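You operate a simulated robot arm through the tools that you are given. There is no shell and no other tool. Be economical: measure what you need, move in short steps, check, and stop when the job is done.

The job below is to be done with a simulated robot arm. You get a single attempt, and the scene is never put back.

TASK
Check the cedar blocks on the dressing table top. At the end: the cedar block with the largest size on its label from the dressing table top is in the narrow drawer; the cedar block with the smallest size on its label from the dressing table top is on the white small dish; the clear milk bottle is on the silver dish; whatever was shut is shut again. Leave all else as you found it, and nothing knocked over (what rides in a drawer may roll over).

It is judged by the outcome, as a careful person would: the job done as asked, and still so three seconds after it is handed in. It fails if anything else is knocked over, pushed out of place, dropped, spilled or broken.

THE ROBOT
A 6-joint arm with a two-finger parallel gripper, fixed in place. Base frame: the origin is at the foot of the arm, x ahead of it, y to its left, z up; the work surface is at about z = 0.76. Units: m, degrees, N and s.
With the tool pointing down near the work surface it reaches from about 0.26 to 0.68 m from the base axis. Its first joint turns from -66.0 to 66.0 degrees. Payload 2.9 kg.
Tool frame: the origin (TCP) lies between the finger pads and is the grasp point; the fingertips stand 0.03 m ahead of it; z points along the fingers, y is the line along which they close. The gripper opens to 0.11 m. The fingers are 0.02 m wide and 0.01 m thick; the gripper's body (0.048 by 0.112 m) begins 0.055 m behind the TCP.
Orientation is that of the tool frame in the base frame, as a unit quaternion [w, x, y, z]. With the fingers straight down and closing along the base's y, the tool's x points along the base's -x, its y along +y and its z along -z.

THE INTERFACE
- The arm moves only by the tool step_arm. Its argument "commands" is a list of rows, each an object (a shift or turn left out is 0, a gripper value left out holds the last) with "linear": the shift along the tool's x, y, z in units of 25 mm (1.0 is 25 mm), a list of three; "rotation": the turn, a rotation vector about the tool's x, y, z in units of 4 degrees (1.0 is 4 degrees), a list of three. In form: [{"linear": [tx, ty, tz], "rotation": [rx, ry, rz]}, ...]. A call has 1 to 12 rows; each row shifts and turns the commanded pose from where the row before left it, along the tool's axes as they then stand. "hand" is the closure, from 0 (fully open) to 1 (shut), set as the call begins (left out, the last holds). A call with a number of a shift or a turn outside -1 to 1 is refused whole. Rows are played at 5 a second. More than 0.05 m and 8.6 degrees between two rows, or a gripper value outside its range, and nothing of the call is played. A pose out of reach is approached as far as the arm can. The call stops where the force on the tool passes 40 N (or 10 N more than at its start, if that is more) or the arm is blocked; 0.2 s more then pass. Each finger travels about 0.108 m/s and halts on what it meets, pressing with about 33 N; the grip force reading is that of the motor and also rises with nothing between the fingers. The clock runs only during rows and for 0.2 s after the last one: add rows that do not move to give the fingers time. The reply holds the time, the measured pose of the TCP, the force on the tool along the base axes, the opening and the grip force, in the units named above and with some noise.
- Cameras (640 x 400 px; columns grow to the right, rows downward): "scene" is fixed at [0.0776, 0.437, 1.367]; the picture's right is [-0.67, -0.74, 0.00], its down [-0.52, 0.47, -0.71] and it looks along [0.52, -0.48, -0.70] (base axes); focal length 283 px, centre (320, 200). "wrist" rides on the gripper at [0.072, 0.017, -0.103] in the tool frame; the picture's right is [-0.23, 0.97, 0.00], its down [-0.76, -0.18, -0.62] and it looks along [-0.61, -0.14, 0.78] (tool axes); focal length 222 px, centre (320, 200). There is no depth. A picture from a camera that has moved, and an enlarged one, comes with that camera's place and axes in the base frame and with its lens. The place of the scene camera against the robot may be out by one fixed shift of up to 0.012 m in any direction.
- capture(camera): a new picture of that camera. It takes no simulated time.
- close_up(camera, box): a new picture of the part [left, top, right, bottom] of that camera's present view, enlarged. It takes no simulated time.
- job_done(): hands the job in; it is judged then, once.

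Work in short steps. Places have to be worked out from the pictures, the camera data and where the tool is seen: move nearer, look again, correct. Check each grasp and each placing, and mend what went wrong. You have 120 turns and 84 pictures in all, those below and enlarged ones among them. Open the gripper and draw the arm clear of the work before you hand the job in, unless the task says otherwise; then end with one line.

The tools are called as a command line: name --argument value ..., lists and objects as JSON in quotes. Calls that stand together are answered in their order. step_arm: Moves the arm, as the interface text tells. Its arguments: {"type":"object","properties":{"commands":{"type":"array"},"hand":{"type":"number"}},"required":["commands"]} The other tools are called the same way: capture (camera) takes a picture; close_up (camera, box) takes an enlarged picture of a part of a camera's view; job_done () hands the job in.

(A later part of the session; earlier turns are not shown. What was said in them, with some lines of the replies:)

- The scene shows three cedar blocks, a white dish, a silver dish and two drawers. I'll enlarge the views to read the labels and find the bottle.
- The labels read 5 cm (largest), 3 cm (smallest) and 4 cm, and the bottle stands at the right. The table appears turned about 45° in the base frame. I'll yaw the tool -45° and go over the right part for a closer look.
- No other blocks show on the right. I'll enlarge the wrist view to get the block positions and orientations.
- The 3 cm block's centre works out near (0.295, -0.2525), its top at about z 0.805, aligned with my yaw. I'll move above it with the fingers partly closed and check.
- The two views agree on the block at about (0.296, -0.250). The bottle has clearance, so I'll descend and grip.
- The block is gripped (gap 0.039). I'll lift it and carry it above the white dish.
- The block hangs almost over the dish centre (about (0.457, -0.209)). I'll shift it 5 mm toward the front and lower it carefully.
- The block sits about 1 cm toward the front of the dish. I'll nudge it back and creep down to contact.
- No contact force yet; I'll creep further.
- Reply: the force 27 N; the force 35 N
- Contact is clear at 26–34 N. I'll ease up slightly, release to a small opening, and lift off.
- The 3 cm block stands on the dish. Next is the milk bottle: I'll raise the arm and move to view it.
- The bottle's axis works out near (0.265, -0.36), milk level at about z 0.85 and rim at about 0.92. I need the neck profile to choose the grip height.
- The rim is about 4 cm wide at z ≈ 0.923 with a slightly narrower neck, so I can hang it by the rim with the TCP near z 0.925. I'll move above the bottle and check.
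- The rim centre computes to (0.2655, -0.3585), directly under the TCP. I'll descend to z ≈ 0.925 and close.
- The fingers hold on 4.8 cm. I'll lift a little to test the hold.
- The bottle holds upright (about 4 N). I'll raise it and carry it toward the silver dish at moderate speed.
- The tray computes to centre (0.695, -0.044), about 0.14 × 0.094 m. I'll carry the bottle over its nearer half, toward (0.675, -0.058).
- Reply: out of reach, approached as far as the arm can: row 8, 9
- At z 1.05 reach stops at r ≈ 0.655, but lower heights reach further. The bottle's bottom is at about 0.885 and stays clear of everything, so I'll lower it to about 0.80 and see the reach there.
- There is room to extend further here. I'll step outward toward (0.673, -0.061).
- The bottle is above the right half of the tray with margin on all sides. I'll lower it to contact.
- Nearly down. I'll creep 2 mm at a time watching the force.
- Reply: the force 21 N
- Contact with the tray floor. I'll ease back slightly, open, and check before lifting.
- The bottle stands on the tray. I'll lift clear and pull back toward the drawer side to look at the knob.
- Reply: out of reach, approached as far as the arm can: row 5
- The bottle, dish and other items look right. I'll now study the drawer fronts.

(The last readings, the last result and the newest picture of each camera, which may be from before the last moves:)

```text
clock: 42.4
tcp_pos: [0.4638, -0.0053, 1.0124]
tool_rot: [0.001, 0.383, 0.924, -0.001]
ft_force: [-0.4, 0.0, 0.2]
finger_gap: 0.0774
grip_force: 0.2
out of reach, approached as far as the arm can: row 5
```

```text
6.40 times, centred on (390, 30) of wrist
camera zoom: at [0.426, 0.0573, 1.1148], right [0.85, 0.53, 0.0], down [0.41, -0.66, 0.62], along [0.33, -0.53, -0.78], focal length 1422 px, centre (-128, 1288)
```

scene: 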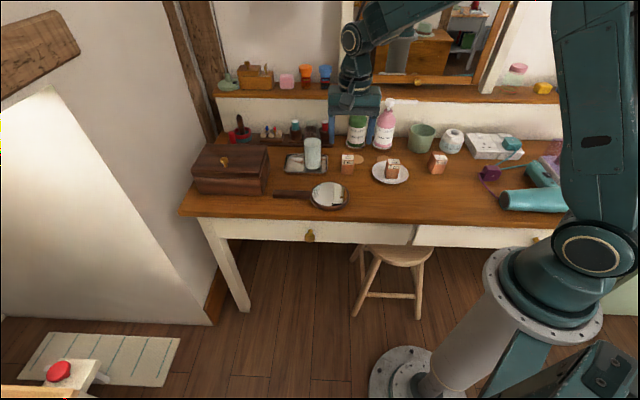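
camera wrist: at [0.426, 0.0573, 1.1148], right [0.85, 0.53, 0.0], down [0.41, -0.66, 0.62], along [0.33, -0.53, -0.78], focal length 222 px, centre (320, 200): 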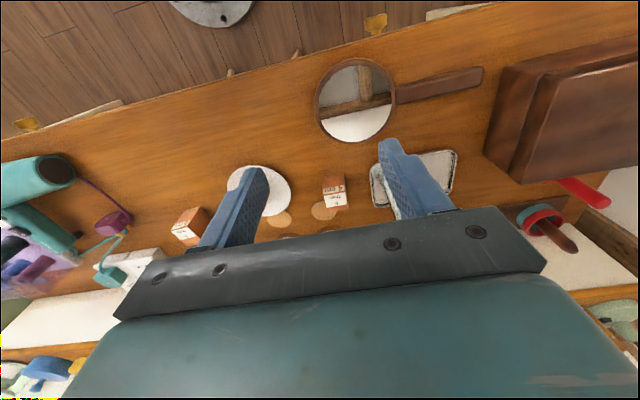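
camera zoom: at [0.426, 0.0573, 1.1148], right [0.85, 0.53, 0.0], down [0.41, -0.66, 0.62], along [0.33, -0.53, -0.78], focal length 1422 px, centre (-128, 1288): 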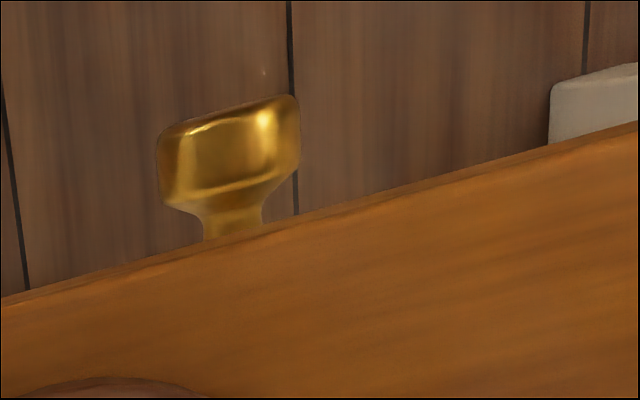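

The left drawer is the narrower one, with the knob centred on it near (0.487, 0.106, 0.687); its panel runs from z ≈ 0.63 to 0.74. I'll move in front of the table and tilt the tool 40° toward the panel.

step_arm --commands '[{"linear": [0.82, 0.42, 0]}, {"linear": [0.82, 0.42, 0]}, {"linear": [0.82, 0.42, 0]}, {"linear": [0.82, 0.42, 0]}, {"linear": [0.82, 0.42, 0]}, {"linear": [0.82, 0.42, 0]}, {"linear": [0.82, 0.42, 0]}, {"linear": [0.82, 0.42, 0]}, {"linear": [0.82, 0.42, 0]}, {}]'

step_arm --commands '[{"rotation": [0, -1, 0]}, {"rotation": [0, -1, 0]}, {"rotation": [0, -1, 0]}, {"rotation": [0, -1, 0]}, {"rotation": [0, -1, 0]}, {"rotation": [0, -1, 0]}, {"rotation": [0, -1, 0]}, {"rotation": [0, -1, 0]}, {"rotation": [0, -1, 0]}, {"rotation": [0, -1, 0]}, {}]'

capture --camera "wrist"

capture --camera "scene"

```text
clock: 44.6
tcp_pos: [0.4029, 0.1921, 1.0105]
tool_rot: [0.0, 0.382, 0.924, 0.0]
ft_force: [0.9, -0.1, 0.1]
finger_gap: 0.0766
grip_force: 0.0
```

```text
clock: 47.0
tcp_pos: [0.4008, 0.194, 1.0102]
tool_rot: [0.317, 0.359, 0.868, -0.131]
ft_force: [0.5, 0.0, -0.6]
finger_gap: 0.077
grip_force: 0.1
```

```text
42 pictures are left
camera wrist: at [0.3273, 0.2905, 1.0431], right [0.81, 0.57, 0.15], down [0.0, -0.25, 0.97], along [0.58, -0.78, -0.21], focal length 222 px, centre (320, 200)
```

wrist: 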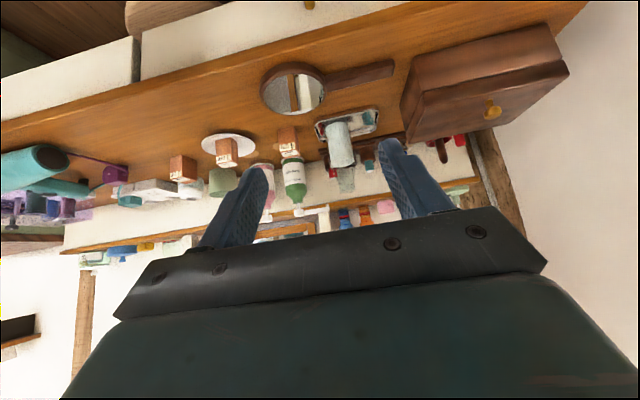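

```text
41 pictures are left
```

scene: 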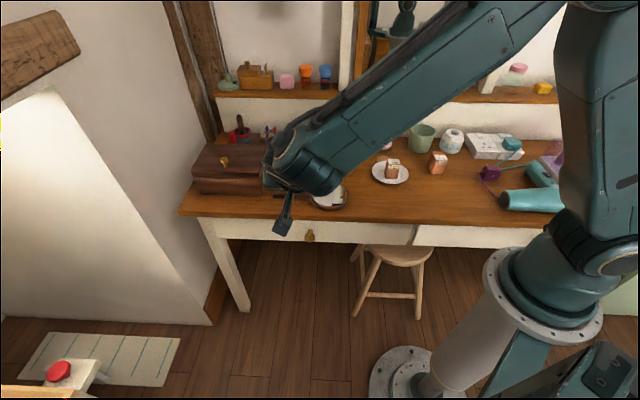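

The knob is visible at the top. I'll descend in front of the drawer to about z 0.76 and look straight at the knob.

step_arm --commands '[{"linear": [0.64, 0, 0.77]}, {"linear": [0.64, 0, 0.77]}, {"linear": [0.64, 0, 0.77]}, {"linear": [0.64, 0, 0.77]}, {"linear": [0.64, 0, 0.77]}, {"linear": [0.64, 0, 0.77]}, {"linear": [0.64, 0, 0.77]}, {"linear": [0.64, 0, 0.77]}, {"linear": [0.64, 0, 0.77]}, {"linear": [0.64, 0, 0.77]}, {}]'

capture --camera "wrist"

capture --camera "scene"

```text
clock: 49.4
tcp_pos: [0.4022, 0.195, 0.7601]
tool_rot: [0.316, 0.359, 0.868, -0.131]
ft_force: [-0.6, -0.3, 0.4]
finger_gap: 0.0771
grip_force: 0.0
```

```text
40 pictures are left
camera wrist: at [0.3287, 0.2907, 0.7925], right [0.81, 0.57, 0.15], down [0.0, -0.25, 0.97], along [0.58, -0.78, -0.21], focal length 222 px, centre (320, 200)
```

wrist: 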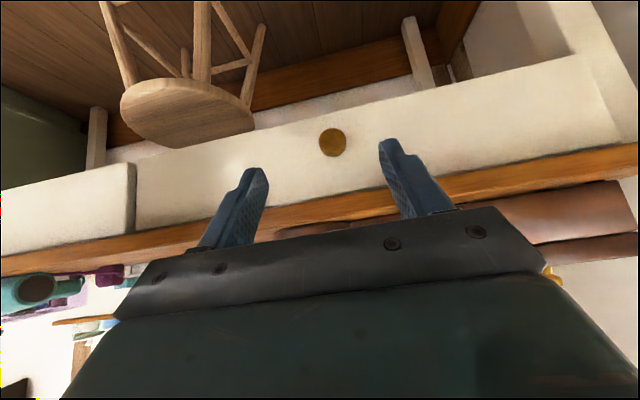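

```text
39 pictures are left
```

scene: 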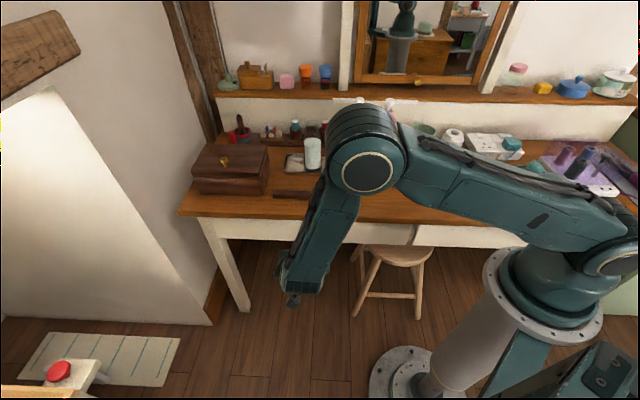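

The knob's front face is near (0.489, 0.114, 0.677). I'll move to a pre-grasp about 6 cm short of it and re-measure.

step_arm --commands '[{"linear": [-0.07, 0.04, 0.84]}, {"linear": [-0.07, 0.04, 0.84]}, {"linear": [-0.07, 0.04, 0.84]}, {"linear": [-0.07, 0.05, 0.84]}, {}]'

capture --camera "wrist"

close_up --camera "scene" --box '[260, 200, 360, 280]'

```text
clock: 50.6
tcp_pos: [0.4479, 0.1541, 0.7004]
tool_rot: [0.316, 0.36, 0.868, -0.132]
ft_force: [-0.6, 0.0, 0.6]
finger_gap: 0.0768
grip_force: 0.1
```

```text
38 pictures are left
camera wrist: at [0.373, 0.2496, 0.7334], right [0.81, 0.57, 0.15], down [0.0, -0.26, 0.97], along [0.58, -0.78, -0.21], focal length 222 px, centre (320, 200)
```

wrist: 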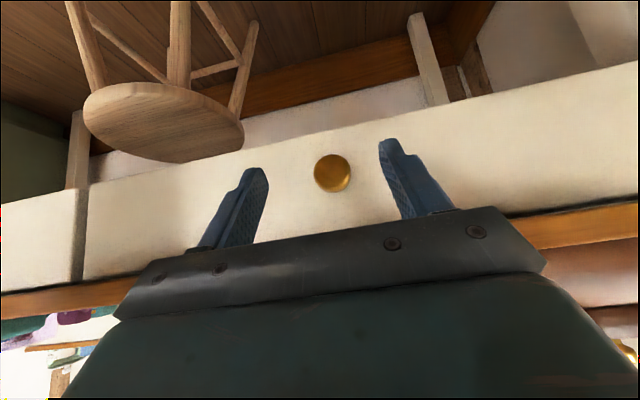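

```text
5.00 times, centred on (310, 240) of scene
camera zoom: at [0.0776, 0.437, 1.367], right [-0.67, -0.74, 0.0], down [-0.52, 0.47, -0.71], along [0.52, -0.48, -0.7], focal length 1415 px, centre (370, 0)
```

zoom: 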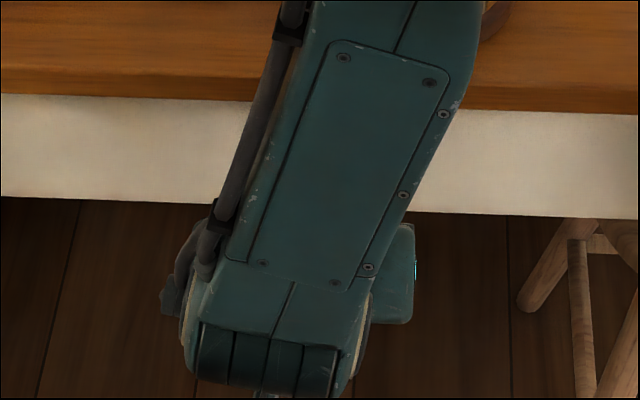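

The knob measures about (0.4965, 0.1075, 0.67), with roughly 1 cm depth uncertainty. I'll advance 4 cm and look again.

step_arm --commands '[{"linear": [-0.24, 0.02, 0.55]}, {"linear": [-0.24, 0.02, 0.55]}, {"linear": [-0.23, 0.02, 0.54]}, {}]'

capture --camera "wrist"

```text
clock: 51.6
tcp_pos: [0.4764, 0.1247, 0.6817]
tool_rot: [0.317, 0.36, 0.868, -0.131]
ft_force: [-0.1, -0.2, 0.1]
finger_gap: 0.0768
grip_force: 0.0
```

```text
36 pictures are left
camera wrist: at [0.4027, 0.2223, 0.7134], right [0.81, 0.57, 0.15], down [0.0, -0.25, 0.97], along [0.58, -0.78, -0.21], focal length 222 px, centre (320, 200)
```

wrist: 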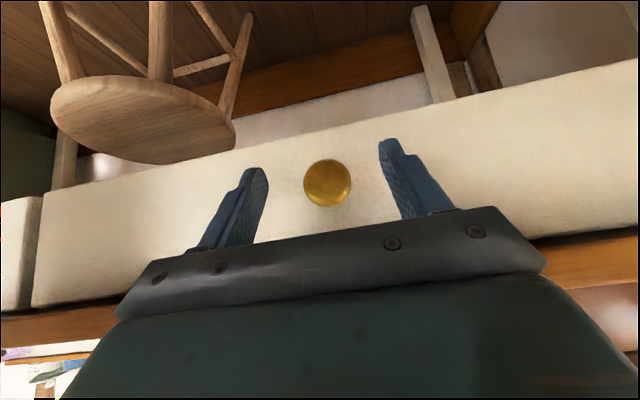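

Readings converge: knob front face (0.4975, 0.106, 0.67), diameter 3.3 cm. I'll advance 2.5 cm and close on the head.

step_arm --commands '[{"linear": [-0.36, 0.04, 0.35]}, {"linear": [-0.36, 0.04, 0.35]}, {}]'

step_arm --commands '[{}, {}, {}, {}]' --hand 1

capture --camera "wrist"

```text
clock: 52.4
tcp_pos: [0.4955, 0.109, 0.6788]
tool_rot: [0.315, 0.36, 0.868, -0.131]
ft_force: [-0.3, -0.6, 0.4]
finger_gap: 0.0771
grip_force: 0.0
```

```text
clock: 53.4
tcp_pos: [0.4967, 0.108, 0.678]
tool_rot: [0.316, 0.359, 0.868, -0.131]
ft_force: [-0.7, -0.7, -0.4]
finger_gap: 0.0336
grip_force: 45.2
```

```text
35 pictures are left
camera wrist: at [0.4219, 0.2056, 0.7111], right [0.81, 0.57, 0.15], down [0.0, -0.25, 0.97], along [0.58, -0.78, -0.21], focal length 222 px, centre (320, 200)
```

wrist: 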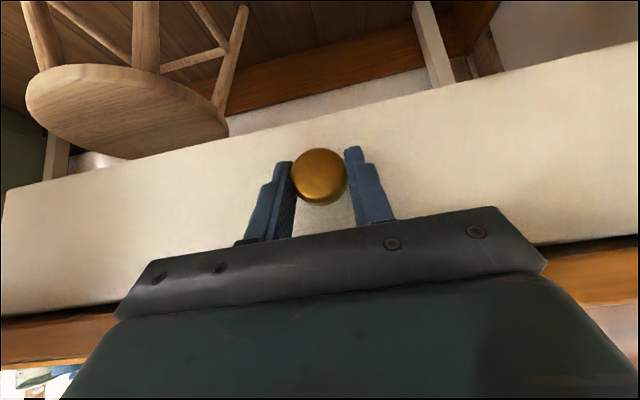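

The knob is firmly gripped. I'll pull along the drawer axis, first a short test.

step_arm --commands '[{"linear": [0.38, 0, -0.32]}, {"linear": [0.38, 0, -0.32]}, {}]'

capture --camera "wrist"

```text
clock: 54.2
tcp_pos: [0.4782, 0.128, 0.6791]
tool_rot: [0.314, 0.359, 0.869, -0.132]
ft_force: [1.1, -1.1, -12.9]
finger_gap: 0.033
grip_force: 44.9
```

```text
34 pictures are left
camera wrist: at [0.4037, 0.2239, 0.7114], right [0.81, 0.57, 0.14], down [0.01, -0.26, 0.97], along [0.58, -0.78, -0.21], focal length 222 px, centre (320, 200)
```

wrist: 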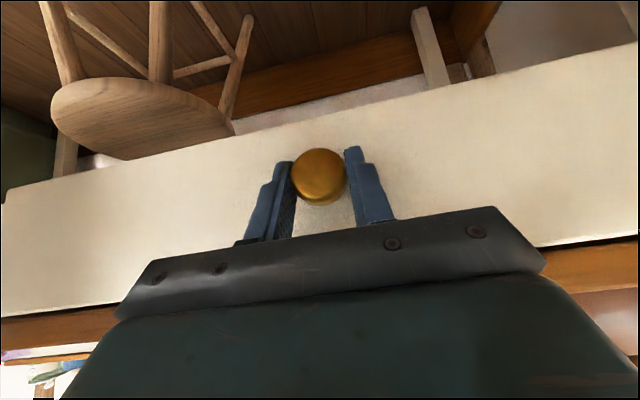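

The drawer moves with the hand. I'll keep pulling about 13 cm more, checking force.

step_arm --commands '[{"linear": [0.48, 0, -0.36]}, {"linear": [0.46, 0, -0.385]}, {"linear": [0.46, 0, -0.385]}, {"linear": [0.46, 0, -0.385]}, {}]'

step_arm --commands '[{"linear": [0.46, 0, -0.385]}, {"linear": [0.46, 0, -0.385]}, {"linear": [0.46, 0, -0.385]}, {"linear": [0.46, 0, -0.385]}, {"linear": [0.46, 0, -0.385]}, {}]'

capture --camera "scene"

```text
clock: 55.4
tcp_pos: [0.4356, 0.1684, 0.6783]
tool_rot: [0.315, 0.36, 0.868, -0.132]
ft_force: [-9.0, -7.7, -4.2]
finger_gap: 0.0334
grip_force: 45.2
```

```text
clock: 56.8
tcp_pos: [0.3824, 0.2219, 0.6773]
tool_rot: [0.316, 0.36, 0.868, -0.132]
ft_force: [-12.6, -12.8, 18.1]
finger_gap: 0.0333
grip_force: 45.4
```

```text
33 pictures are left
```

scene: 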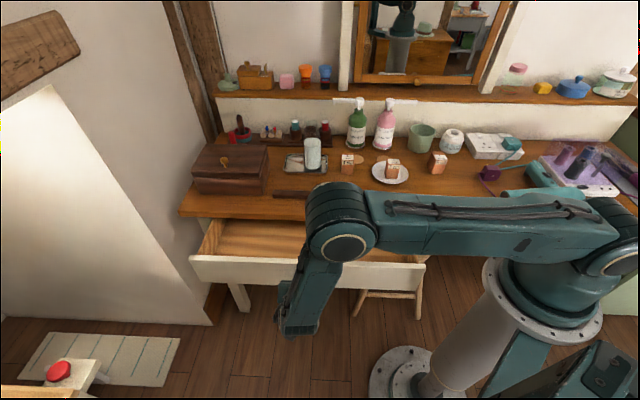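

The drawer is open about 16 cm. I'll release the knob and back out along the tool axis.

step_arm --commands '[{}, {}, {}]' --hand 0.3

step_arm --commands '[{"linear": [0.1, 0, -0.6]}, {"linear": [0.1, 0, -0.8]}, {"linear": [0, 0, -0.9]}, {"linear": [-0.3, 0, -0.9]}, {"linear": [-0.6, 0, -0.8]}, {"linear": [-0.64, 0, -0.77]}, {"linear": [-0.64, 0, -0.77]}, {"linear": [-0.64, 0, -0.77]}, {"linear": [-0.64, 0, -0.77]}, {"linear": [-0.64, 0, -0.77]}, {"linear": [-0.64, 0, -0.77]}, {}]'

capture --camera "scene"

```text
clock: 57.6
tcp_pos: [0.3823, 0.223, 0.6779]
tool_rot: [0.316, 0.359, 0.868, -0.131]
ft_force: [0.0, -0.5, -0.6]
finger_gap: 0.0772
grip_force: 0.1
```

```text
clock: 60.2
tcp_pos: [0.3464, 0.2585, 0.9157]
tool_rot: [0.316, 0.359, 0.868, -0.131]
ft_force: [-0.2, 0.1, -0.9]
finger_gap: 0.0769
grip_force: 0.0
```

```text
32 pictures are left
```

scene: 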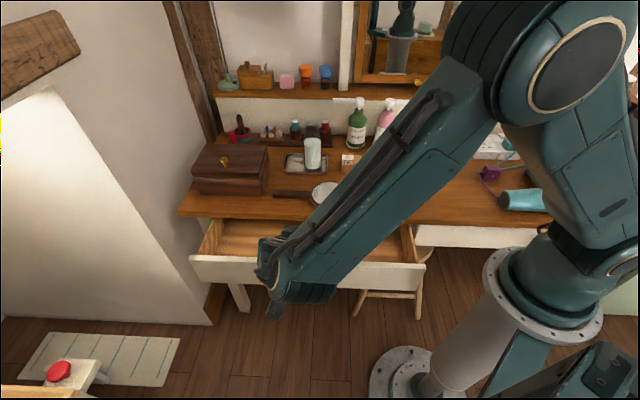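

The drawer stays open. I'll straighten the tool, rise, and travel to the 5 cm block.

step_arm --commands '[{"rotation": [0, 1, 0]}, {"rotation": [0, 1, 0]}, {"rotation": [0, 1, 0]}, {"rotation": [0, 1, 0]}, {"rotation": [0, 1, 0]}, {"rotation": [0, 1, 0]}, {"rotation": [0, 1, 0]}, {"rotation": [0, 1, 0]}, {"rotation": [0, 1, 0]}, {"rotation": [0, 1, 0]}, {"linear": [0, 0, -1]}, {"linear": [0, 0, -1]}]'

step_arm --commands '[{"linear": [0, 0, -1]}, {"linear": [-0.8, -0.83, 0]}, {"linear": [-0.8, -0.83, 0]}, {"linear": [-0.8, -0.83, 0]}, {"linear": [-0.8, -0.83, 0]}, {"linear": [-0.8, -0.83, 0]}, {"linear": [-0.8, -0.83, 0]}, {"linear": [-0.8, -0.83, 0]}, {"linear": [-0.8, -0.83, 0]}, {"linear": [-0.8, -0.83, 0]}, {"linear": [-0.8, -0.83, 0]}]'

step_arm --commands '[{"linear": [-0.8, -0.83, 0]}, {"linear": [-0.8, -0.83, 0]}, {"linear": [-0.8, -0.83, 0]}, {"linear": [-0.8, -0.83, 0]}, {"linear": [-0.8, -0.83, 0]}, {"linear": [-0.8, -0.83, 0]}, {"linear": [-0.8, -0.83, 0]}, {"linear": [-0.8, -0.83, 0]}, {"linear": [-0.8, -0.83, 0]}, {}]'

capture --camera "wrist"

```text
clock: 62.8
tcp_pos: [0.3456, 0.26, 0.9664]
tool_rot: [0.0, 0.382, 0.924, 0.0]
ft_force: [-0.2, 0.5, -0.8]
finger_gap: 0.077
grip_force: 0.1
```

```text
clock: 65.2
tcp_pos: [0.3406, -0.0284, 0.9892]
tool_rot: [0.001, 0.383, 0.924, -0.001]
ft_force: [-0.3, 0.4, -0.1]
finger_gap: 0.077
grip_force: 0.1
```

```text
clock: 67.4
tcp_pos: [0.3334, -0.2899, 0.9904]
tool_rot: [-0.001, 0.384, 0.923, 0.0]
ft_force: [0.2, -0.4, -0.1]
finger_gap: 0.0768
grip_force: 0.1
```

```text
31 pictures are left
camera wrist: at [0.2951, -0.2278, 1.0936], right [0.85, 0.53, 0.0], down [0.41, -0.66, 0.62], along [0.33, -0.53, -0.78], focal length 222 px, centre (320, 200)
```

wrist: 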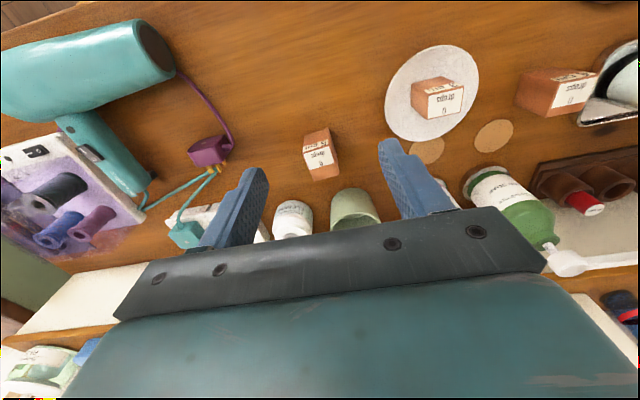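

close_up --camera "wrist" --box '[260, 100, 380, 210]'

```text
3.64 times, centred on (320, 155) of wrist
camera zoom: at [0.2951, -0.2278, 1.0936], right [0.85, 0.53, 0.0], down [0.41, -0.66, 0.62], along [0.33, -0.53, -0.78], focal length 808 px, centre (320, 364)
```

zoom: 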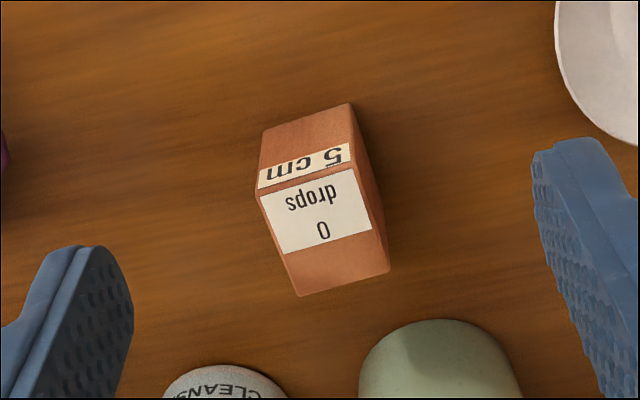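

The 5 cm block is at about (0.380, -0.361), turned ~4.5° from my yaw, top at z 0.813. I'll align and move above it.

step_arm --commands '[{"rotation": [0, 0, -1]}, {"rotation": [0, 0, -0.12]}, {"linear": [-0.83, -0.24, 0.7]}, {"linear": [-0.83, -0.24, 0.8]}, {"linear": [-0.83, -0.24, 0.8]}, {"linear": [-0.8, -0.23, 0.8]}, {}]'

close_up --camera "wrist" --box '[240, 50, 400, 170]'

close_up --camera "scene" --box '[400, 90, 500, 190]'

```text
clock: 69.0
tcp_pos: [0.3821, -0.3612, 0.9113]
tool_rot: [0.0, 0.346, 0.938, 0.0]
ft_force: [0.1, 0.1, 1.1]
finger_gap: 0.077
grip_force: 0.1
```

```text
3.33 times, centred on (320, 110) of wrist
camera zoom: at [0.3382, -0.3027, 1.0148], right [0.81, 0.59, 0.0], down [0.46, -0.63, 0.62], along [0.37, -0.5, -0.78], focal length 740 px, centre (320, 500)
```

zoom: 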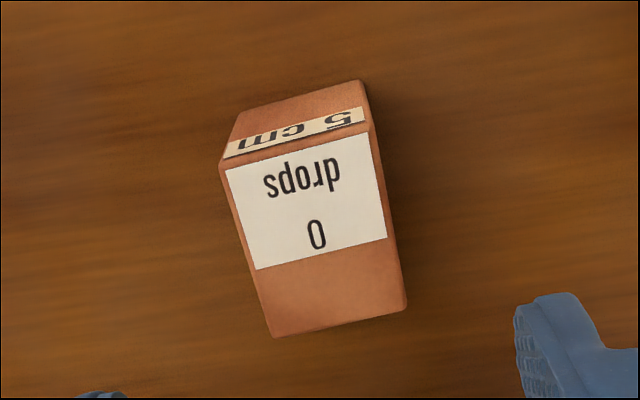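

```text
4.00 times, centred on (450, 140) of scene
camera zoom: at [0.0776, 0.437, 1.367], right [-0.67, -0.74, 0.0], down [-0.52, 0.47, -0.71], along [0.52, -0.48, -0.7], focal length 1132 px, centre (-200, 440)
```

zoom: 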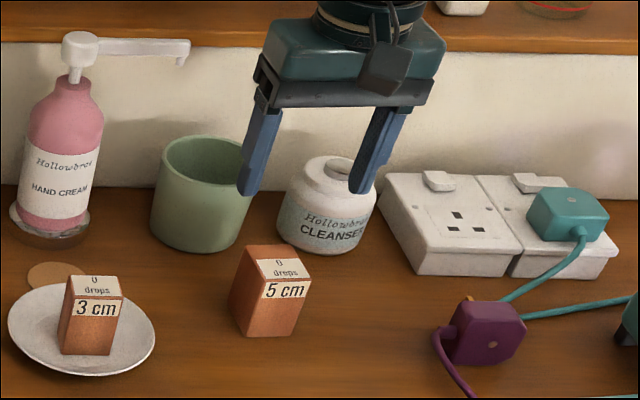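

The block is centred within 5 mm. I'll descend to z ≈ 0.80 and grip.

step_arm --commands '[{"linear": [0.15, 0, 0.9]}, {"linear": [0, 0, 0.9]}, {"linear": [0, 0, 0.9]}, {"linear": [0, 0, 0.9]}, {"linear": [0, 0, 0.8]}, {}]'

step_arm --commands '[{}, {}, {}, {}]' --hand 1

step_arm --commands '[{"linear": [0, 0, -0.6]}, {"linear": [0, 0, -0.9]}, {"linear": [0, 0, -0.9]}, {"linear": [0, 0, -0.9]}, {"linear": [0, 0, -0.9]}, {"linear": [0, 0, -0.8]}, {}]'

close_up --camera "scene" --box '[380, 80, 520, 190]'

```text
clock: 70.4
tcp_pos: [0.381, -0.3588, 0.8022]
tool_rot: [0.0, 0.345, 0.938, 0.0]
ft_force: [0.1, -0.8, 0.1]
finger_gap: 0.077
grip_force: 0.1
```

```text
clock: 71.4
tcp_pos: [0.38, -0.3592, 0.8036]
tool_rot: [0.0, 0.346, 0.938, 0.0]
ft_force: [0.0, 0.0, 1.0]
finger_gap: 0.0393
grip_force: 32.7
```

```text
clock: 73.0
tcp_pos: [0.3819, -0.3589, 0.9301]
tool_rot: [0.0, 0.346, 0.938, 0.0]
ft_force: [0.4, -0.8, -0.5]
finger_gap: 0.0394
grip_force: 32.7
```

```text
3.64 times, centred on (450, 135) of scene
camera zoom: at [0.0776, 0.437, 1.367], right [-0.67, -0.74, 0.0], down [-0.52, 0.47, -0.71], along [0.52, -0.48, -0.7], focal length 1029 px, centre (-153, 436)
```

zoom: 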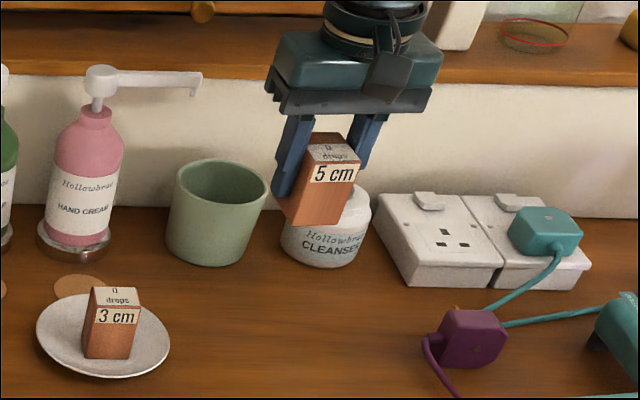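

Block held. I'll straighten the yaw, lift a bit more and carry it to above the open drawer near (0.47, 0.138).

step_arm --commands '[{"linear": [0, 0, -0.9], "rotation": [0, 0, 0.6]}, {"linear": [0, 0, -0.9], "rotation": [0, 0, 0.52]}, {"linear": [0.578, 0.827, 0]}, {"linear": [0.578, 0.827, 0]}, {"linear": [0.578, 0.827, 0]}, {"linear": [0.578, 0.827, 0]}, {"linear": [0.578, 0.827, 0]}, {"linear": [0.578, 0.827, 0]}, {"linear": [0.578, 0.827, 0]}, {"linear": [0.578, 0.827, 0]}, {"linear": [0.578, 0.827, 0]}, {"linear": [0.578, 0.827, 0]}]'

step_arm --commands '[{"linear": [0.578, 0.827, 0]}, {"linear": [0.578, 0.827, 0]}, {"linear": [0.578, 0.827, 0]}, {"linear": [0.578, 0.827, 0]}, {"linear": [0.578, 0.827, 0]}, {"linear": [0.578, 0.827, 0]}, {"linear": [0.578, 0.827, 0]}, {"linear": [0.578, 0.827, 0]}, {"linear": [0.578, 0.827, 0]}, {"linear": [0.578, 0.827, 0]}, {}]'

capture --camera "wrist"

capture --camera "scene"

```text
clock: 75.6
tcp_pos: [0.4234, -0.1081, 0.973]
tool_rot: [0.0, 0.383, 0.924, 0.001]
ft_force: [-0.7, 0.4, -0.2]
finger_gap: 0.0393
grip_force: 32.5
```

```text
clock: 78.0
tcp_pos: [0.4675, 0.1386, 0.973]
tool_rot: [0.0, 0.383, 0.924, 0.0]
ft_force: [0.0, -0.4, -1.0]
finger_gap: 0.0393
grip_force: 33.4
```

```text
26 pictures are left
camera wrist: at [0.4294, 0.1999, 1.0759], right [0.85, 0.53, 0.0], down [0.41, -0.66, 0.62], along [0.33, -0.53, -0.78], focal length 222 px, centre (320, 200)
```

wrist: 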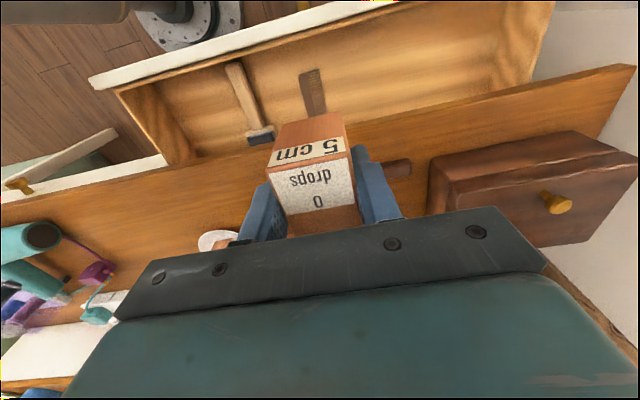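

```text
25 pictures are left
```

scene: 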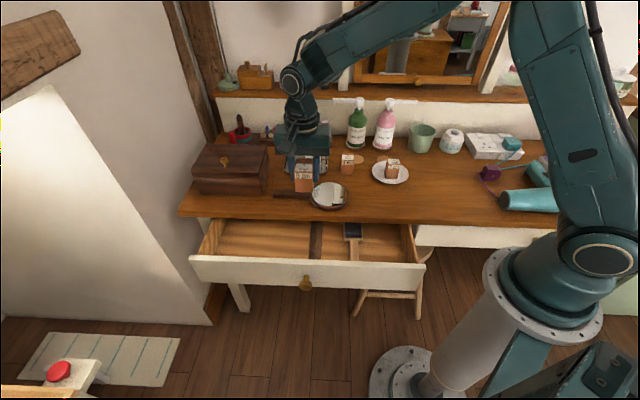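

The drawer holds a brush and a comb, while the left half is empty. I'll shift 10 cm to the left along the drawer, to about (0.539, 0.211), and lower to z 0.80.

step_arm --commands '[{"linear": [0, 0.82, 0]}, {"linear": [0, 0.82, 0]}, {"linear": [0, 0.82, 0]}, {"linear": [0, 0.8, 0]}, {"linear": [0, 0.8, 0.9]}, {"linear": [0, 0, 0.9]}, {"linear": [0, 0, 0.9]}, {"linear": [0, 0, 0.9]}, {"linear": [0, 0, 0.9]}, {"linear": [0, 0, 0.9]}, {"linear": [0, 0, 0.9]}, {}]'

capture --camera "wrist"

close_up --camera "scene" --box '[180, 170, 360, 300]'

```text
clock: 80.6
tcp_pos: [0.5407, 0.2095, 0.8151]
tool_rot: [0.0, 0.383, 0.924, -0.001]
ft_force: [0.1, -0.5, -0.7]
finger_gap: 0.0392
grip_force: 32.9
```

```text
24 pictures are left
camera wrist: at [0.5013, 0.2721, 0.9181], right [0.85, 0.53, 0.0], down [0.41, -0.66, 0.62], along [0.33, -0.53, -0.78], focal length 222 px, centre (320, 200)
```

wrist: 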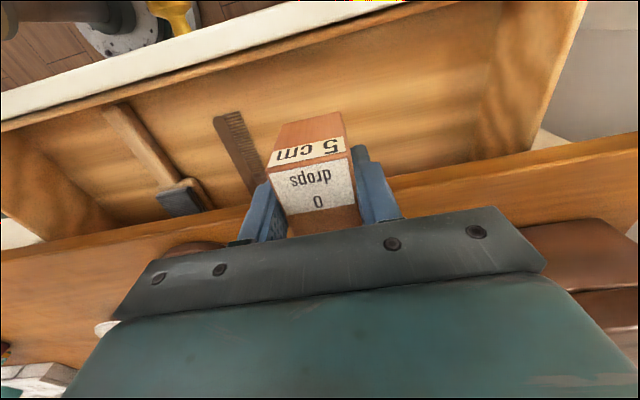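

```text
3.08 times, centred on (270, 235) of scene
camera zoom: at [0.0776, 0.437, 1.367], right [-0.67, -0.74, 0.0], down [-0.52, 0.47, -0.71], along [0.52, -0.48, -0.7], focal length 871 px, centre (474, 92)
```

zoom: 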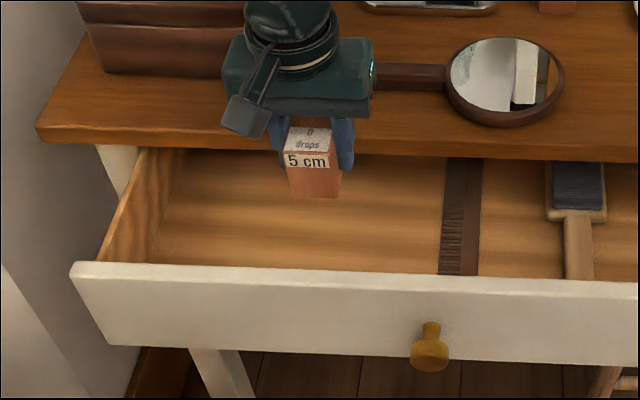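

The block is over the empty part, with the table edge about 4.6 cm behind. I'll shift 8 mm frontward and lower into the drawer.

step_arm --commands '[{"linear": [0.3, 0, 0.4]}, {"linear": [0, 0, 0.9]}, {"linear": [0, 0, 0.9]}, {"linear": [0, 0, 0.9]}, {"linear": [0, 0, 0.9]}, {"linear": [0, 0, 0.5]}, {}]'

close_up --camera "scene" --box '[180, 170, 360, 300]'

```text
clock: 82.2
tcp_pos: [0.5355, 0.2145, 0.7031]
tool_rot: [0.0, 0.382, 0.924, 0.0]
ft_force: [0.5, 0.4, -0.4]
finger_gap: 0.0391
grip_force: 32.5
```

```text
3.08 times, centred on (270, 235) of scene
camera zoom: at [0.0776, 0.437, 1.367], right [-0.67, -0.74, 0.0], down [-0.52, 0.47, -0.71], along [0.52, -0.48, -0.7], focal length 871 px, centre (474, 92)
```

zoom: 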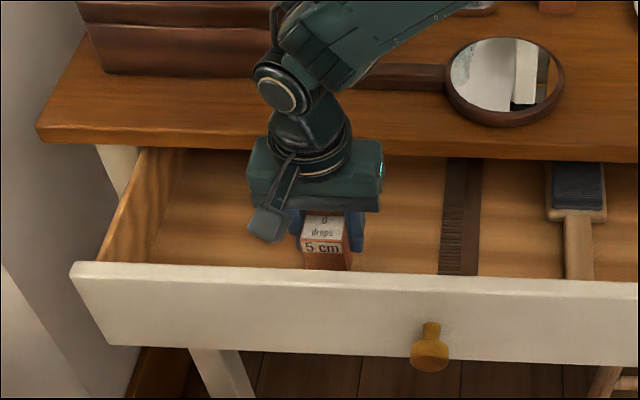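

Clear so far; I'll creep down until contact.

step_arm --commands '[{"linear": [0, 0, 0.2]}, {"linear": [0, 0, 0.2]}, {}]'

step_arm --commands '[{"linear": [0, 0, 0.12]}, {}]'

step_arm --commands '[{"linear": [0, 0, 0.1]}, {}]'

```text
clock: 83.0
tcp_pos: [0.536, 0.216, 0.692]
tool_rot: [0.0, 0.383, 0.924, 0.001]
ft_force: [0.7, -0.2, 0.2]
finger_gap: 0.0391
grip_force: 32.2
```

```text
clock: 83.6
tcp_pos: [0.5349, 0.2148, 0.6898]
tool_rot: [0.0, 0.382, 0.924, 0.001]
ft_force: [0.5, -0.2, -0.7]
finger_gap: 0.0395
grip_force: 33.2
```

```text
clock: 84.2
tcp_pos: [0.5349, 0.2143, 0.6886]
tool_rot: [0.0, 0.383, 0.924, 0.0]
ft_force: [1.2, 1.4, -0.9]
finger_gap: 0.039
grip_force: 32.9
```

step_arm --commands '[{"linear": [0, 0, 0.1]}, {}]'

step_arm --commands '[{"linear": [0, 0, 0.1]}, {}]'

step_arm --commands '[{"linear": [0, 0, 0.1]}, {}]'

```text
clock: 84.8
tcp_pos: [0.5346, 0.2146, 0.6856]
tool_rot: [0.0, 0.384, 0.923, 0.0]
ft_force: [-0.5, 0.4, -0.5]
finger_gap: 0.0393
grip_force: 32.6
```

```text
clock: 85.4
tcp_pos: [0.5356, 0.2144, 0.6825]
tool_rot: [0.0, 0.382, 0.924, 0.0]
ft_force: [-0.7, -0.6, -0.3]
finger_gap: 0.0392
grip_force: 33.3
```

```text
clock: 86.0
tcp_pos: [0.5355, 0.2147, 0.6811]
tool_rot: [0.0, 0.383, 0.924, 0.0]
ft_force: [-0.4, -0.2, -0.6]
finger_gap: 0.0393
grip_force: 33.3
```

step_arm --commands '[{"linear": [0, 0, 0.1]}, {}]'

step_arm --commands '[{"linear": [0, 0, 0.1]}, {}]'

close_up --camera "scene" --box '[220, 190, 320, 280]'

```text
clock: 86.6
tcp_pos: [0.5353, 0.2143, 0.6767]
tool_rot: [0.0, 0.382, 0.924, 0.0]
ft_force: [-0.2, 0.4, -1.2]
finger_gap: 0.0393
grip_force: 32.7
```

```text
clock: 87.2
tcp_pos: [0.536, 0.2143, 0.6752]
tool_rot: [0.0, 0.382, 0.924, 0.0]
ft_force: [0.0, -0.4, -1.2]
finger_gap: 0.0391
grip_force: 33.0
```

```text
4.44 times, centred on (270, 235) of scene
camera zoom: at [0.0776, 0.437, 1.367], right [-0.67, -0.74, 0.0], down [-0.52, 0.47, -0.71], along [0.52, -0.48, -0.7], focal length 1258 px, centre (542, 44)
```

zoom: 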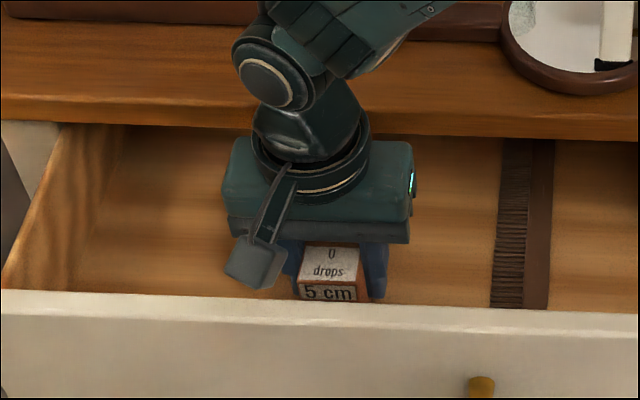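

step_arm --commands '[{"linear": [0, 0, 0.1]}, {}]'

step_arm --commands '[{"linear": [0, 0, 0.1]}, {}]'

step_arm --commands '[{"linear": [0, 0, 0.1]}, {}]'

```text
clock: 87.8
tcp_pos: [0.5369, 0.2161, 0.6735]
tool_rot: [-0.001, 0.383, 0.924, 0.0]
ft_force: [-3.0, -2.2, 10.4]
finger_gap: 0.0393
grip_force: 33.3
```

```text
clock: 88.4
tcp_pos: [0.5377, 0.2154, 0.6731]
tool_rot: [0.002, 0.384, 0.923, 0.002]
ft_force: [-6.7, -8.2, 35.6]
finger_gap: 0.0394
grip_force: 33.0
```

```text
clock: 89.0
tcp_pos: [0.5379, 0.2154, 0.6706]
tool_rot: [0.002, 0.383, 0.924, 0.002]
ft_force: [-5.0, -7.5, 36.2]
finger_gap: 0.0394
grip_force: 33.2
```

Contact at z ≈ 0.673. I'll relieve the pressure, open slightly and lift straight out.

step_arm --commands '[{"linear": [0, 0, -0.1]}, {"linear": [0, 0, -0.08]}, {}]'

step_arm --commands '[{}, {}, {}]' --hand 0.4

step_arm --commands '[{"linear": [0, 0, -0.5]}, {"linear": [0, 0, -0.9]}, {"linear": [0, 0, -0.9]}, {"linear": [0, 0, -0.9]}, {"linear": [0, 0, -0.9]}, {"linear": [0, 0, -0.9]}, {"linear": [0, 0, -0.9]}, {"linear": [0, 0, -0.9]}, {}]'

close_up --camera "scene" --box '[180, 170, 360, 300]'

```text
clock: 89.8
tcp_pos: [0.535, 0.2148, 0.6723]
tool_rot: [-0.002, 0.383, 0.924, -0.001]
ft_force: [0.2, 1.7, 0.3]
finger_gap: 0.0393
grip_force: 33.5
```

```text
clock: 90.6
tcp_pos: [0.5362, 0.2138, 0.6723]
tool_rot: [0.0, 0.383, 0.924, 0.0]
ft_force: [-0.1, -0.3, -0.1]
finger_gap: 0.0657
grip_force: 0.0
```

```text
clock: 92.6
tcp_pos: [0.5353, 0.215, 0.8434]
tool_rot: [0.0, 0.383, 0.924, 0.001]
ft_force: [1.2, 0.1, 0.0]
finger_gap: 0.066
grip_force: 0.0
```

```text
3.08 times, centred on (270, 235) of scene
camera zoom: at [0.0776, 0.437, 1.367], right [-0.67, -0.74, 0.0], down [-0.52, 0.47, -0.71], along [0.52, -0.48, -0.7], focal length 871 px, centre (474, 92)
```

zoom: 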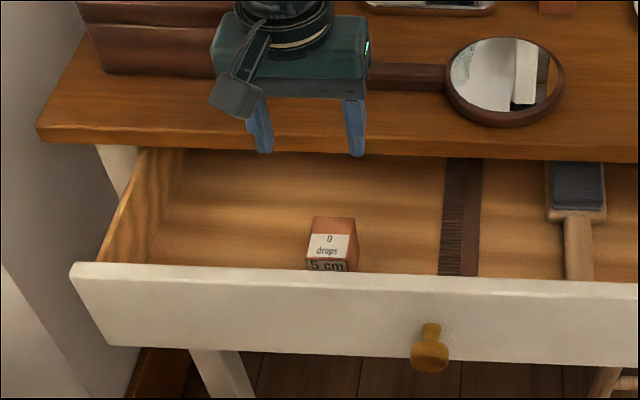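

The block stands in the drawer. To close it, I'll go back to the front of the drawer and regrip the knob by the same route.

step_arm --commands '[{"linear": [0, 0, -0.9]}, {"linear": [0, 0, -0.9]}, {"linear": [0, 0, -0.9]}, {"linear": [0.82, -0.51, 0]}, {"linear": [0.82, -0.51, 0]}, {"linear": [0.82, -0.51, 0]}, {"linear": [0.82, -0.51, 0]}, {"linear": [0.82, -0.51, 0]}, {"linear": [0.82, -0.51, 0]}, {"linear": [0.82, -0.51, 0]}, {"linear": [0.82, -0.51, 0]}, {}]' --hand 0.3

step_arm --commands '[{"rotation": [0, -1, 0]}, {"rotation": [0, -1, 0]}, {"rotation": [0, -1, 0]}, {"rotation": [0, -1, 0]}, {"rotation": [0, -1, 0]}, {"rotation": [0, -1, 0]}, {"rotation": [0, -1, 0]}, {"rotation": [0, -1, 0]}, {"rotation": [0, -1, 0]}, {"rotation": [0, -1, 0]}, {}]'

```text
clock: 95.2
tcp_pos: [0.3464, 0.2578, 0.9103]
tool_rot: [0.0, 0.382, 0.924, 0.001]
ft_force: [-0.9, -0.1, 0.9]
finger_gap: 0.0772
grip_force: 0.1
```

```text
clock: 97.6
tcp_pos: [0.3469, 0.2584, 0.9108]
tool_rot: [0.316, 0.36, 0.868, -0.131]
ft_force: [0.5, 0.4, 0.0]
finger_gap: 0.0772
grip_force: 0.1
```

step_arm --commands '[{"linear": [0.715, 0, 0.78]}, {"linear": [0.715, 0, 0.78]}, {"linear": [0.715, 0, 0.78]}, {"linear": [0.715, 0, 0.78]}, {"linear": [0.715, 0, 0.78]}, {"linear": [0.715, 0, 0.78]}, {"linear": [0.715, 0, 0.78]}, {"linear": [0.7, 0, 0.77]}, {}]'

capture --camera "wrist"

```text
clock: 99.6
tcp_pos: [0.3389, 0.2639, 0.6982]
tool_rot: [0.316, 0.359, 0.868, -0.131]
ft_force: [0.5, 0.7, -0.2]
finger_gap: 0.0771
grip_force: 0.1
```

```text
19 pictures are left
camera wrist: at [0.2654, 0.3615, 0.7316], right [0.81, 0.57, 0.15], down [0.0, -0.26, 0.97], along [0.58, -0.78, -0.21], focal length 222 px, centre (320, 200)
```

wrist: 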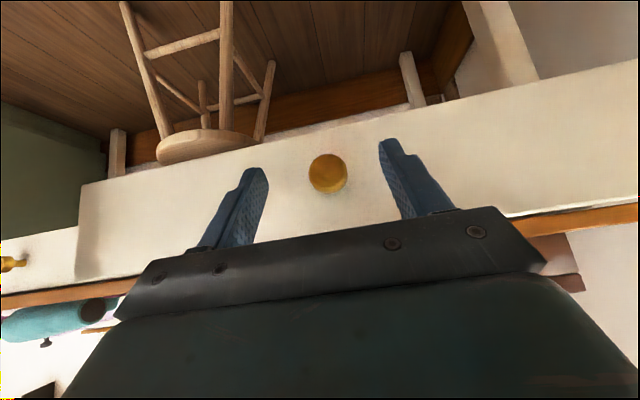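

The view matches the earlier approach. I'll advance to the knob and close.

step_arm --commands '[{"linear": [-0.33, 0.02, 0.54]}, {"linear": [-0.33, 0.02, 0.54]}, {"linear": [-0.33, 0.01, 0.54]}, {"linear": [-0.33, 0, 0.54]}, {}]'

step_arm --commands '[{}, {}, {}, {}]' --hand 1

```text
clock: 100.8
tcp_pos: [0.3837, 0.2235, 0.6788]
tool_rot: [0.315, 0.36, 0.868, -0.131]
ft_force: [0.0, -1.3, -0.7]
finger_gap: 0.077
grip_force: 0.0
```

```text
clock: 101.8
tcp_pos: [0.3827, 0.2222, 0.6802]
tool_rot: [0.316, 0.36, 0.868, -0.134]
ft_force: [-15.2, -12.0, 6.5]
finger_gap: 0.0331
grip_force: 45.2
```

Gripped. I'll push the drawer closed gently in two parts.

step_arm --commands '[{"linear": [-0.2, 0, 0.17]}, {"linear": [-0.3, -0.02, 0.26]}, {"linear": [-0.4, -0.02, 0.335]}, {"linear": [-0.4, 0, 0.335]}, {"linear": [-0.4, 0, 0.335]}, {"linear": [-0.4, 0, 0.335]}, {"linear": [-0.4, 0, 0.335]}, {}]'

```text
clock: 103.6
tcp_pos: [0.4413, 0.1641, 0.6793]
tool_rot: [0.317, 0.36, 0.867, -0.134]
ft_force: [-14.5, -14.5, 25.0]
finger_gap: 0.0333
grip_force: 45.0
```

Force is moderate; I'll correct slightly sideways and up and push the remaining ~8 cm.

step_arm --commands '[{"linear": [-0.34, -0.06, 0.21]}, {"linear": [-0.306, 0, 0.257]}, {"linear": [-0.306, 0, 0.257]}, {"linear": [-0.306, 0, 0.257]}, {"linear": [-0.306, 0, 0.257]}, {"linear": [-0.306, 0, 0.257]}, {"linear": [-0.306, 0, 0.257]}, {}]'

capture --camera "scene"

```text
clock: 105.4
tcp_pos: [0.488, 0.1145, 0.6802]
tool_rot: [0.314, 0.36, 0.869, -0.131]
ft_force: [-1.0, -2.8, -17.1]
finger_gap: 0.0332
grip_force: 45.1
```

```text
18 pictures are left
```

scene: 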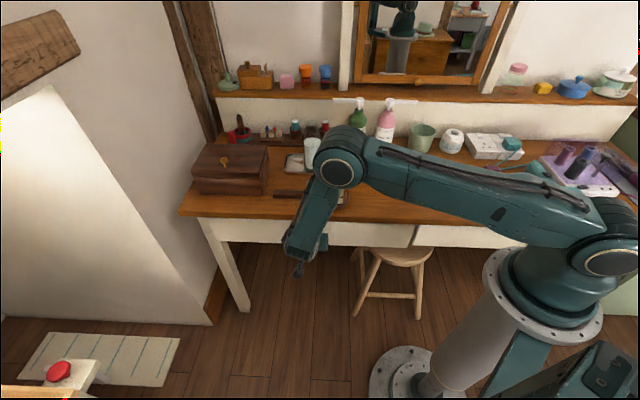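

About 1 cm remains; I'll push in small steps until it seats.

step_arm --commands '[{"linear": [-0.2, 0, 0.2]}, {"linear": [-0.1, 0, 0.1]}, {}]'

step_arm --commands '[{"linear": [-0.11, 0, 0.1]}, {}]'

step_arm --commands '[{"linear": [-0.11, 0, 0.1]}, {}]'

```text
clock: 106.2
tcp_pos: [0.4962, 0.1081, 0.6791]
tool_rot: [0.317, 0.359, 0.868, -0.13]
ft_force: [-1.8, 1.0, -10.7]
finger_gap: 0.0336
grip_force: 45.7
```

```text
clock: 106.8
tcp_pos: [0.497, 0.1091, 0.6798]
tool_rot: [0.315, 0.358, 0.869, -0.131]
ft_force: [-8.5, 3.8, 7.3]
finger_gap: 0.0333
grip_force: 45.1
stopped in row 2: the force on the tool passed its limit (the readings are from after the stop); the commanded pose is now the measured one
```

```text
clock: 107.3
tcp_pos: [0.4966, 0.1081, 0.6795]
tool_rot: [0.312, 0.357, 0.871, -0.132]
ft_force: [-8.7, 3.1, 9.2]
finger_gap: 0.0333
grip_force: 44.9
stopped in row 2: the force on the tool passed its limit (the readings are from after the stop); the commanded pose is now the measured one
```

The drawer is against its stop, at the same pose as when it was shut. I'll release and back out.

step_arm --commands '[{}, {}, {}]' --hand 0.3

step_arm --commands '[{"linear": [0.4, 0, -0.5]}, {"linear": [0.5, 0, -0.7]}, {"linear": [0.5, 0, -0.8]}, {"linear": [0.4, 0, -0.8]}, {"linear": [0, 0, -0.9]}, {"linear": [-0.5, 0, -0.8]}, {"linear": [-0.64, 0, -0.77]}, {"linear": [-0.64, 0, -0.77]}, {"linear": [-0.64, 0, -0.77]}, {"linear": [-0.64, 0, -0.77]}, {"linear": [-0.64, 0, -0.77]}, {"linear": [-0.64, 0, -0.77]}]'

capture --camera "wrist"

capture --camera "scene"

```text
clock: 108.1
tcp_pos: [0.498, 0.1073, 0.6787]
tool_rot: [0.312, 0.357, 0.871, -0.131]
ft_force: [0.2, -0.3, 0.3]
finger_gap: 0.0769
grip_force: 0.0
```

```text
clock: 110.7
tcp_pos: [0.4298, 0.1761, 0.8955]
tool_rot: [0.312, 0.356, 0.871, -0.131]
ft_force: [-0.2, 0.2, 0.1]
finger_gap: 0.0766
grip_force: 0.1
```

```text
17 pictures are left
camera wrist: at [0.3555, 0.2721, 0.9283], right [0.81, 0.57, 0.14], down [0.01, -0.25, 0.97], along [0.59, -0.78, -0.21], focal length 222 px, centre (320, 200)
```

wrist: 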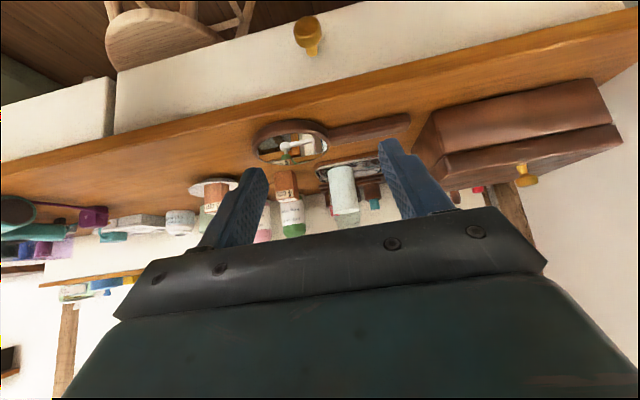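

```text
16 pictures are left
```

scene: 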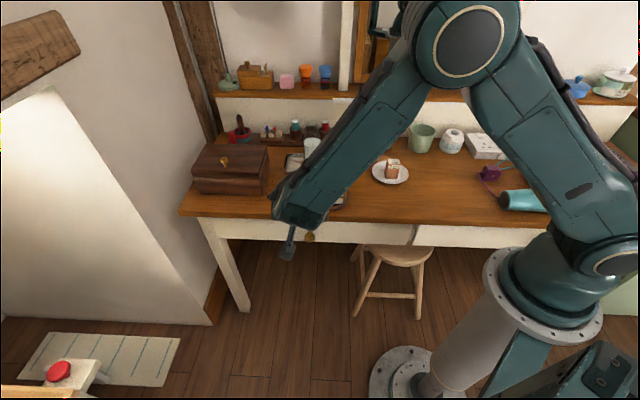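

The drawer is shut. I'll straighten the tool, rise clear, open the gripper, and do a final check.

step_arm --commands '[{"linear": [-0.4, 0, -0.8], "rotation": [0, 1, 0]}, {"linear": [-0.4, 0, -0.8], "rotation": [0, 1, 0]}, {"linear": [-0.3, 0, -0.8], "rotation": [0, 1, 0]}, {"linear": [-0.3, 0, -0.8], "rotation": [0, 1, 0]}, {"linear": [0, 0, -0.8], "rotation": [0, 1, 0]}, {"linear": [0, 0, -0.8], "rotation": [0, 1, 0]}, {"rotation": [0, 1, 0]}, {"rotation": [0, 1, 0]}, {"rotation": [0, 1, 0]}, {"rotation": [0, 1, 0]}, {}]' --hand 0

close_up --camera "scene" --box '[180, 100, 440, 260]'

capture --camera "wrist"

```text
clock: 113.1
tcp_pos: [0.4093, 0.1965, 1.0175]
tool_rot: [-0.003, 0.379, 0.925, -0.001]
ft_force: [-0.2, -0.3, 0.1]
finger_gap: 0.11
grip_force: 0.1
```

```text
2.46 times, centred on (310, 180) of scene
camera zoom: at [0.0776, 0.437, 1.367], right [-0.67, -0.74, 0.0], down [-0.52, 0.47, -0.71], along [0.52, -0.48, -0.7], focal length 697 px, centre (345, 249)
```

zoom: 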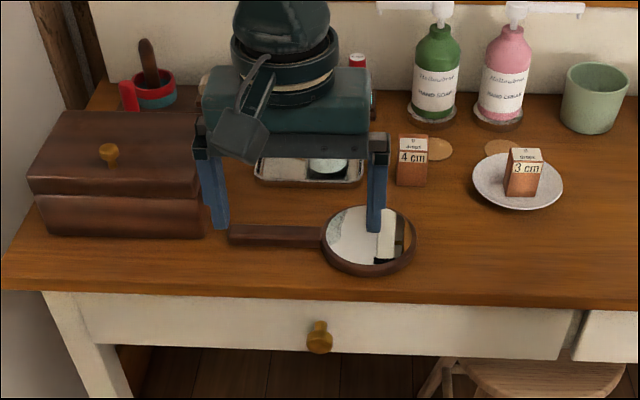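

```text
14 pictures are left
camera wrist: at [0.3707, 0.2579, 1.1209], right [0.85, 0.53, -0.01], down [0.42, -0.66, 0.62], along [0.33, -0.53, -0.79], focal length 222 px, centre (320, 200)
```

wrist: 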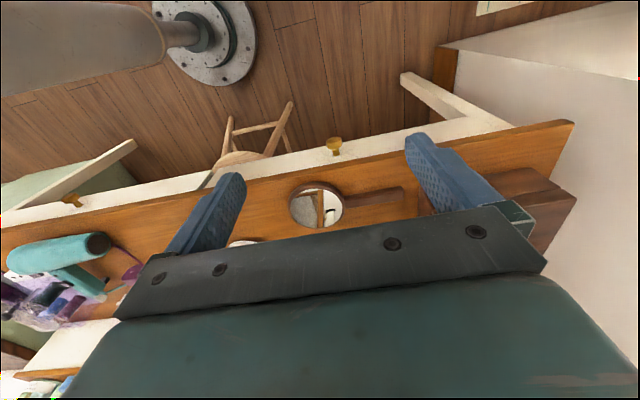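

The drawer front and knob match the original picture. I'll move aside to confirm the bottle.

step_arm --commands '[{"linear": [0, -0.9, -0.5]}, {"linear": [0, -0.9, -0.5]}, {"linear": [0, -0.9, -0.5]}, {"linear": [0, -0.9, -0.5]}, {"linear": [0, -0.9, -0.5]}, {"linear": [0, -0.9, 0]}, {"linear": [0, -0.9, 0]}, {}]'

capture --camera "scene"

close_up --camera "scene" --box '[260, 100, 380, 190]'

```text
clock: 114.9
tcp_pos: [0.2992, 0.0846, 1.08]
tool_rot: [-0.004, 0.38, 0.925, -0.001]
ft_force: [-0.6, 0.5, 0.3]
finger_gap: 0.11
grip_force: 0.1
```

```text
13 pictures are left
```

scene: 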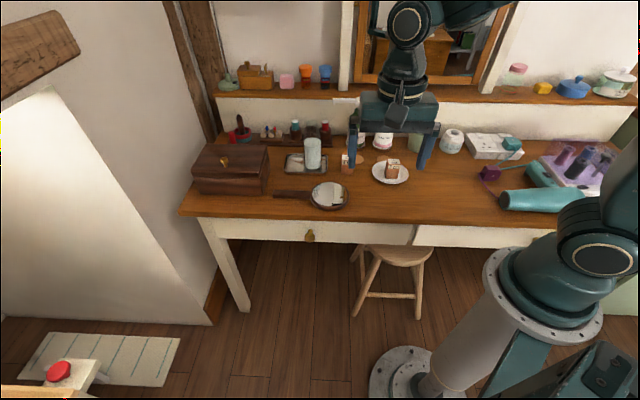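

```text
4.44 times, centred on (320, 145) of scene
camera zoom: at [0.0776, 0.437, 1.367], right [-0.67, -0.74, 0.0], down [-0.52, 0.47, -0.71], along [0.52, -0.48, -0.7], focal length 1258 px, centre (320, 444)
```

zoom: 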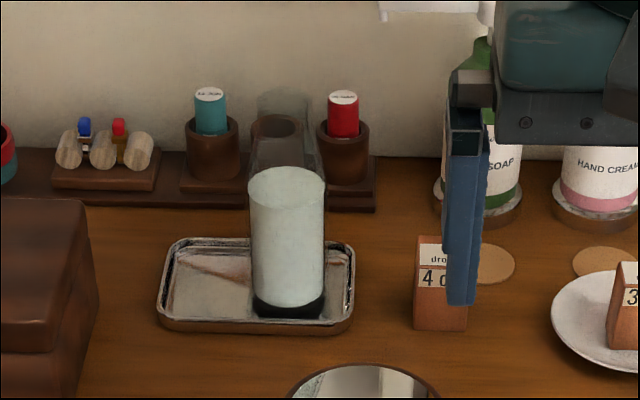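

Everything is in place: the bottle stands on the silver dish, the 3 cm block is on the white dish, the 5 cm block is in the shut narrow drawer, and the arm is clear.

job_done

```text
The job is handed in.
```

The job is handed in: the 5 cm block (largest) is in the narrow drawer, which is shut again, the 3 cm block (smallest) is on the white small dish, and the milk bottle is upright on the silver dish; in the last pictures I saw nothing else moved.
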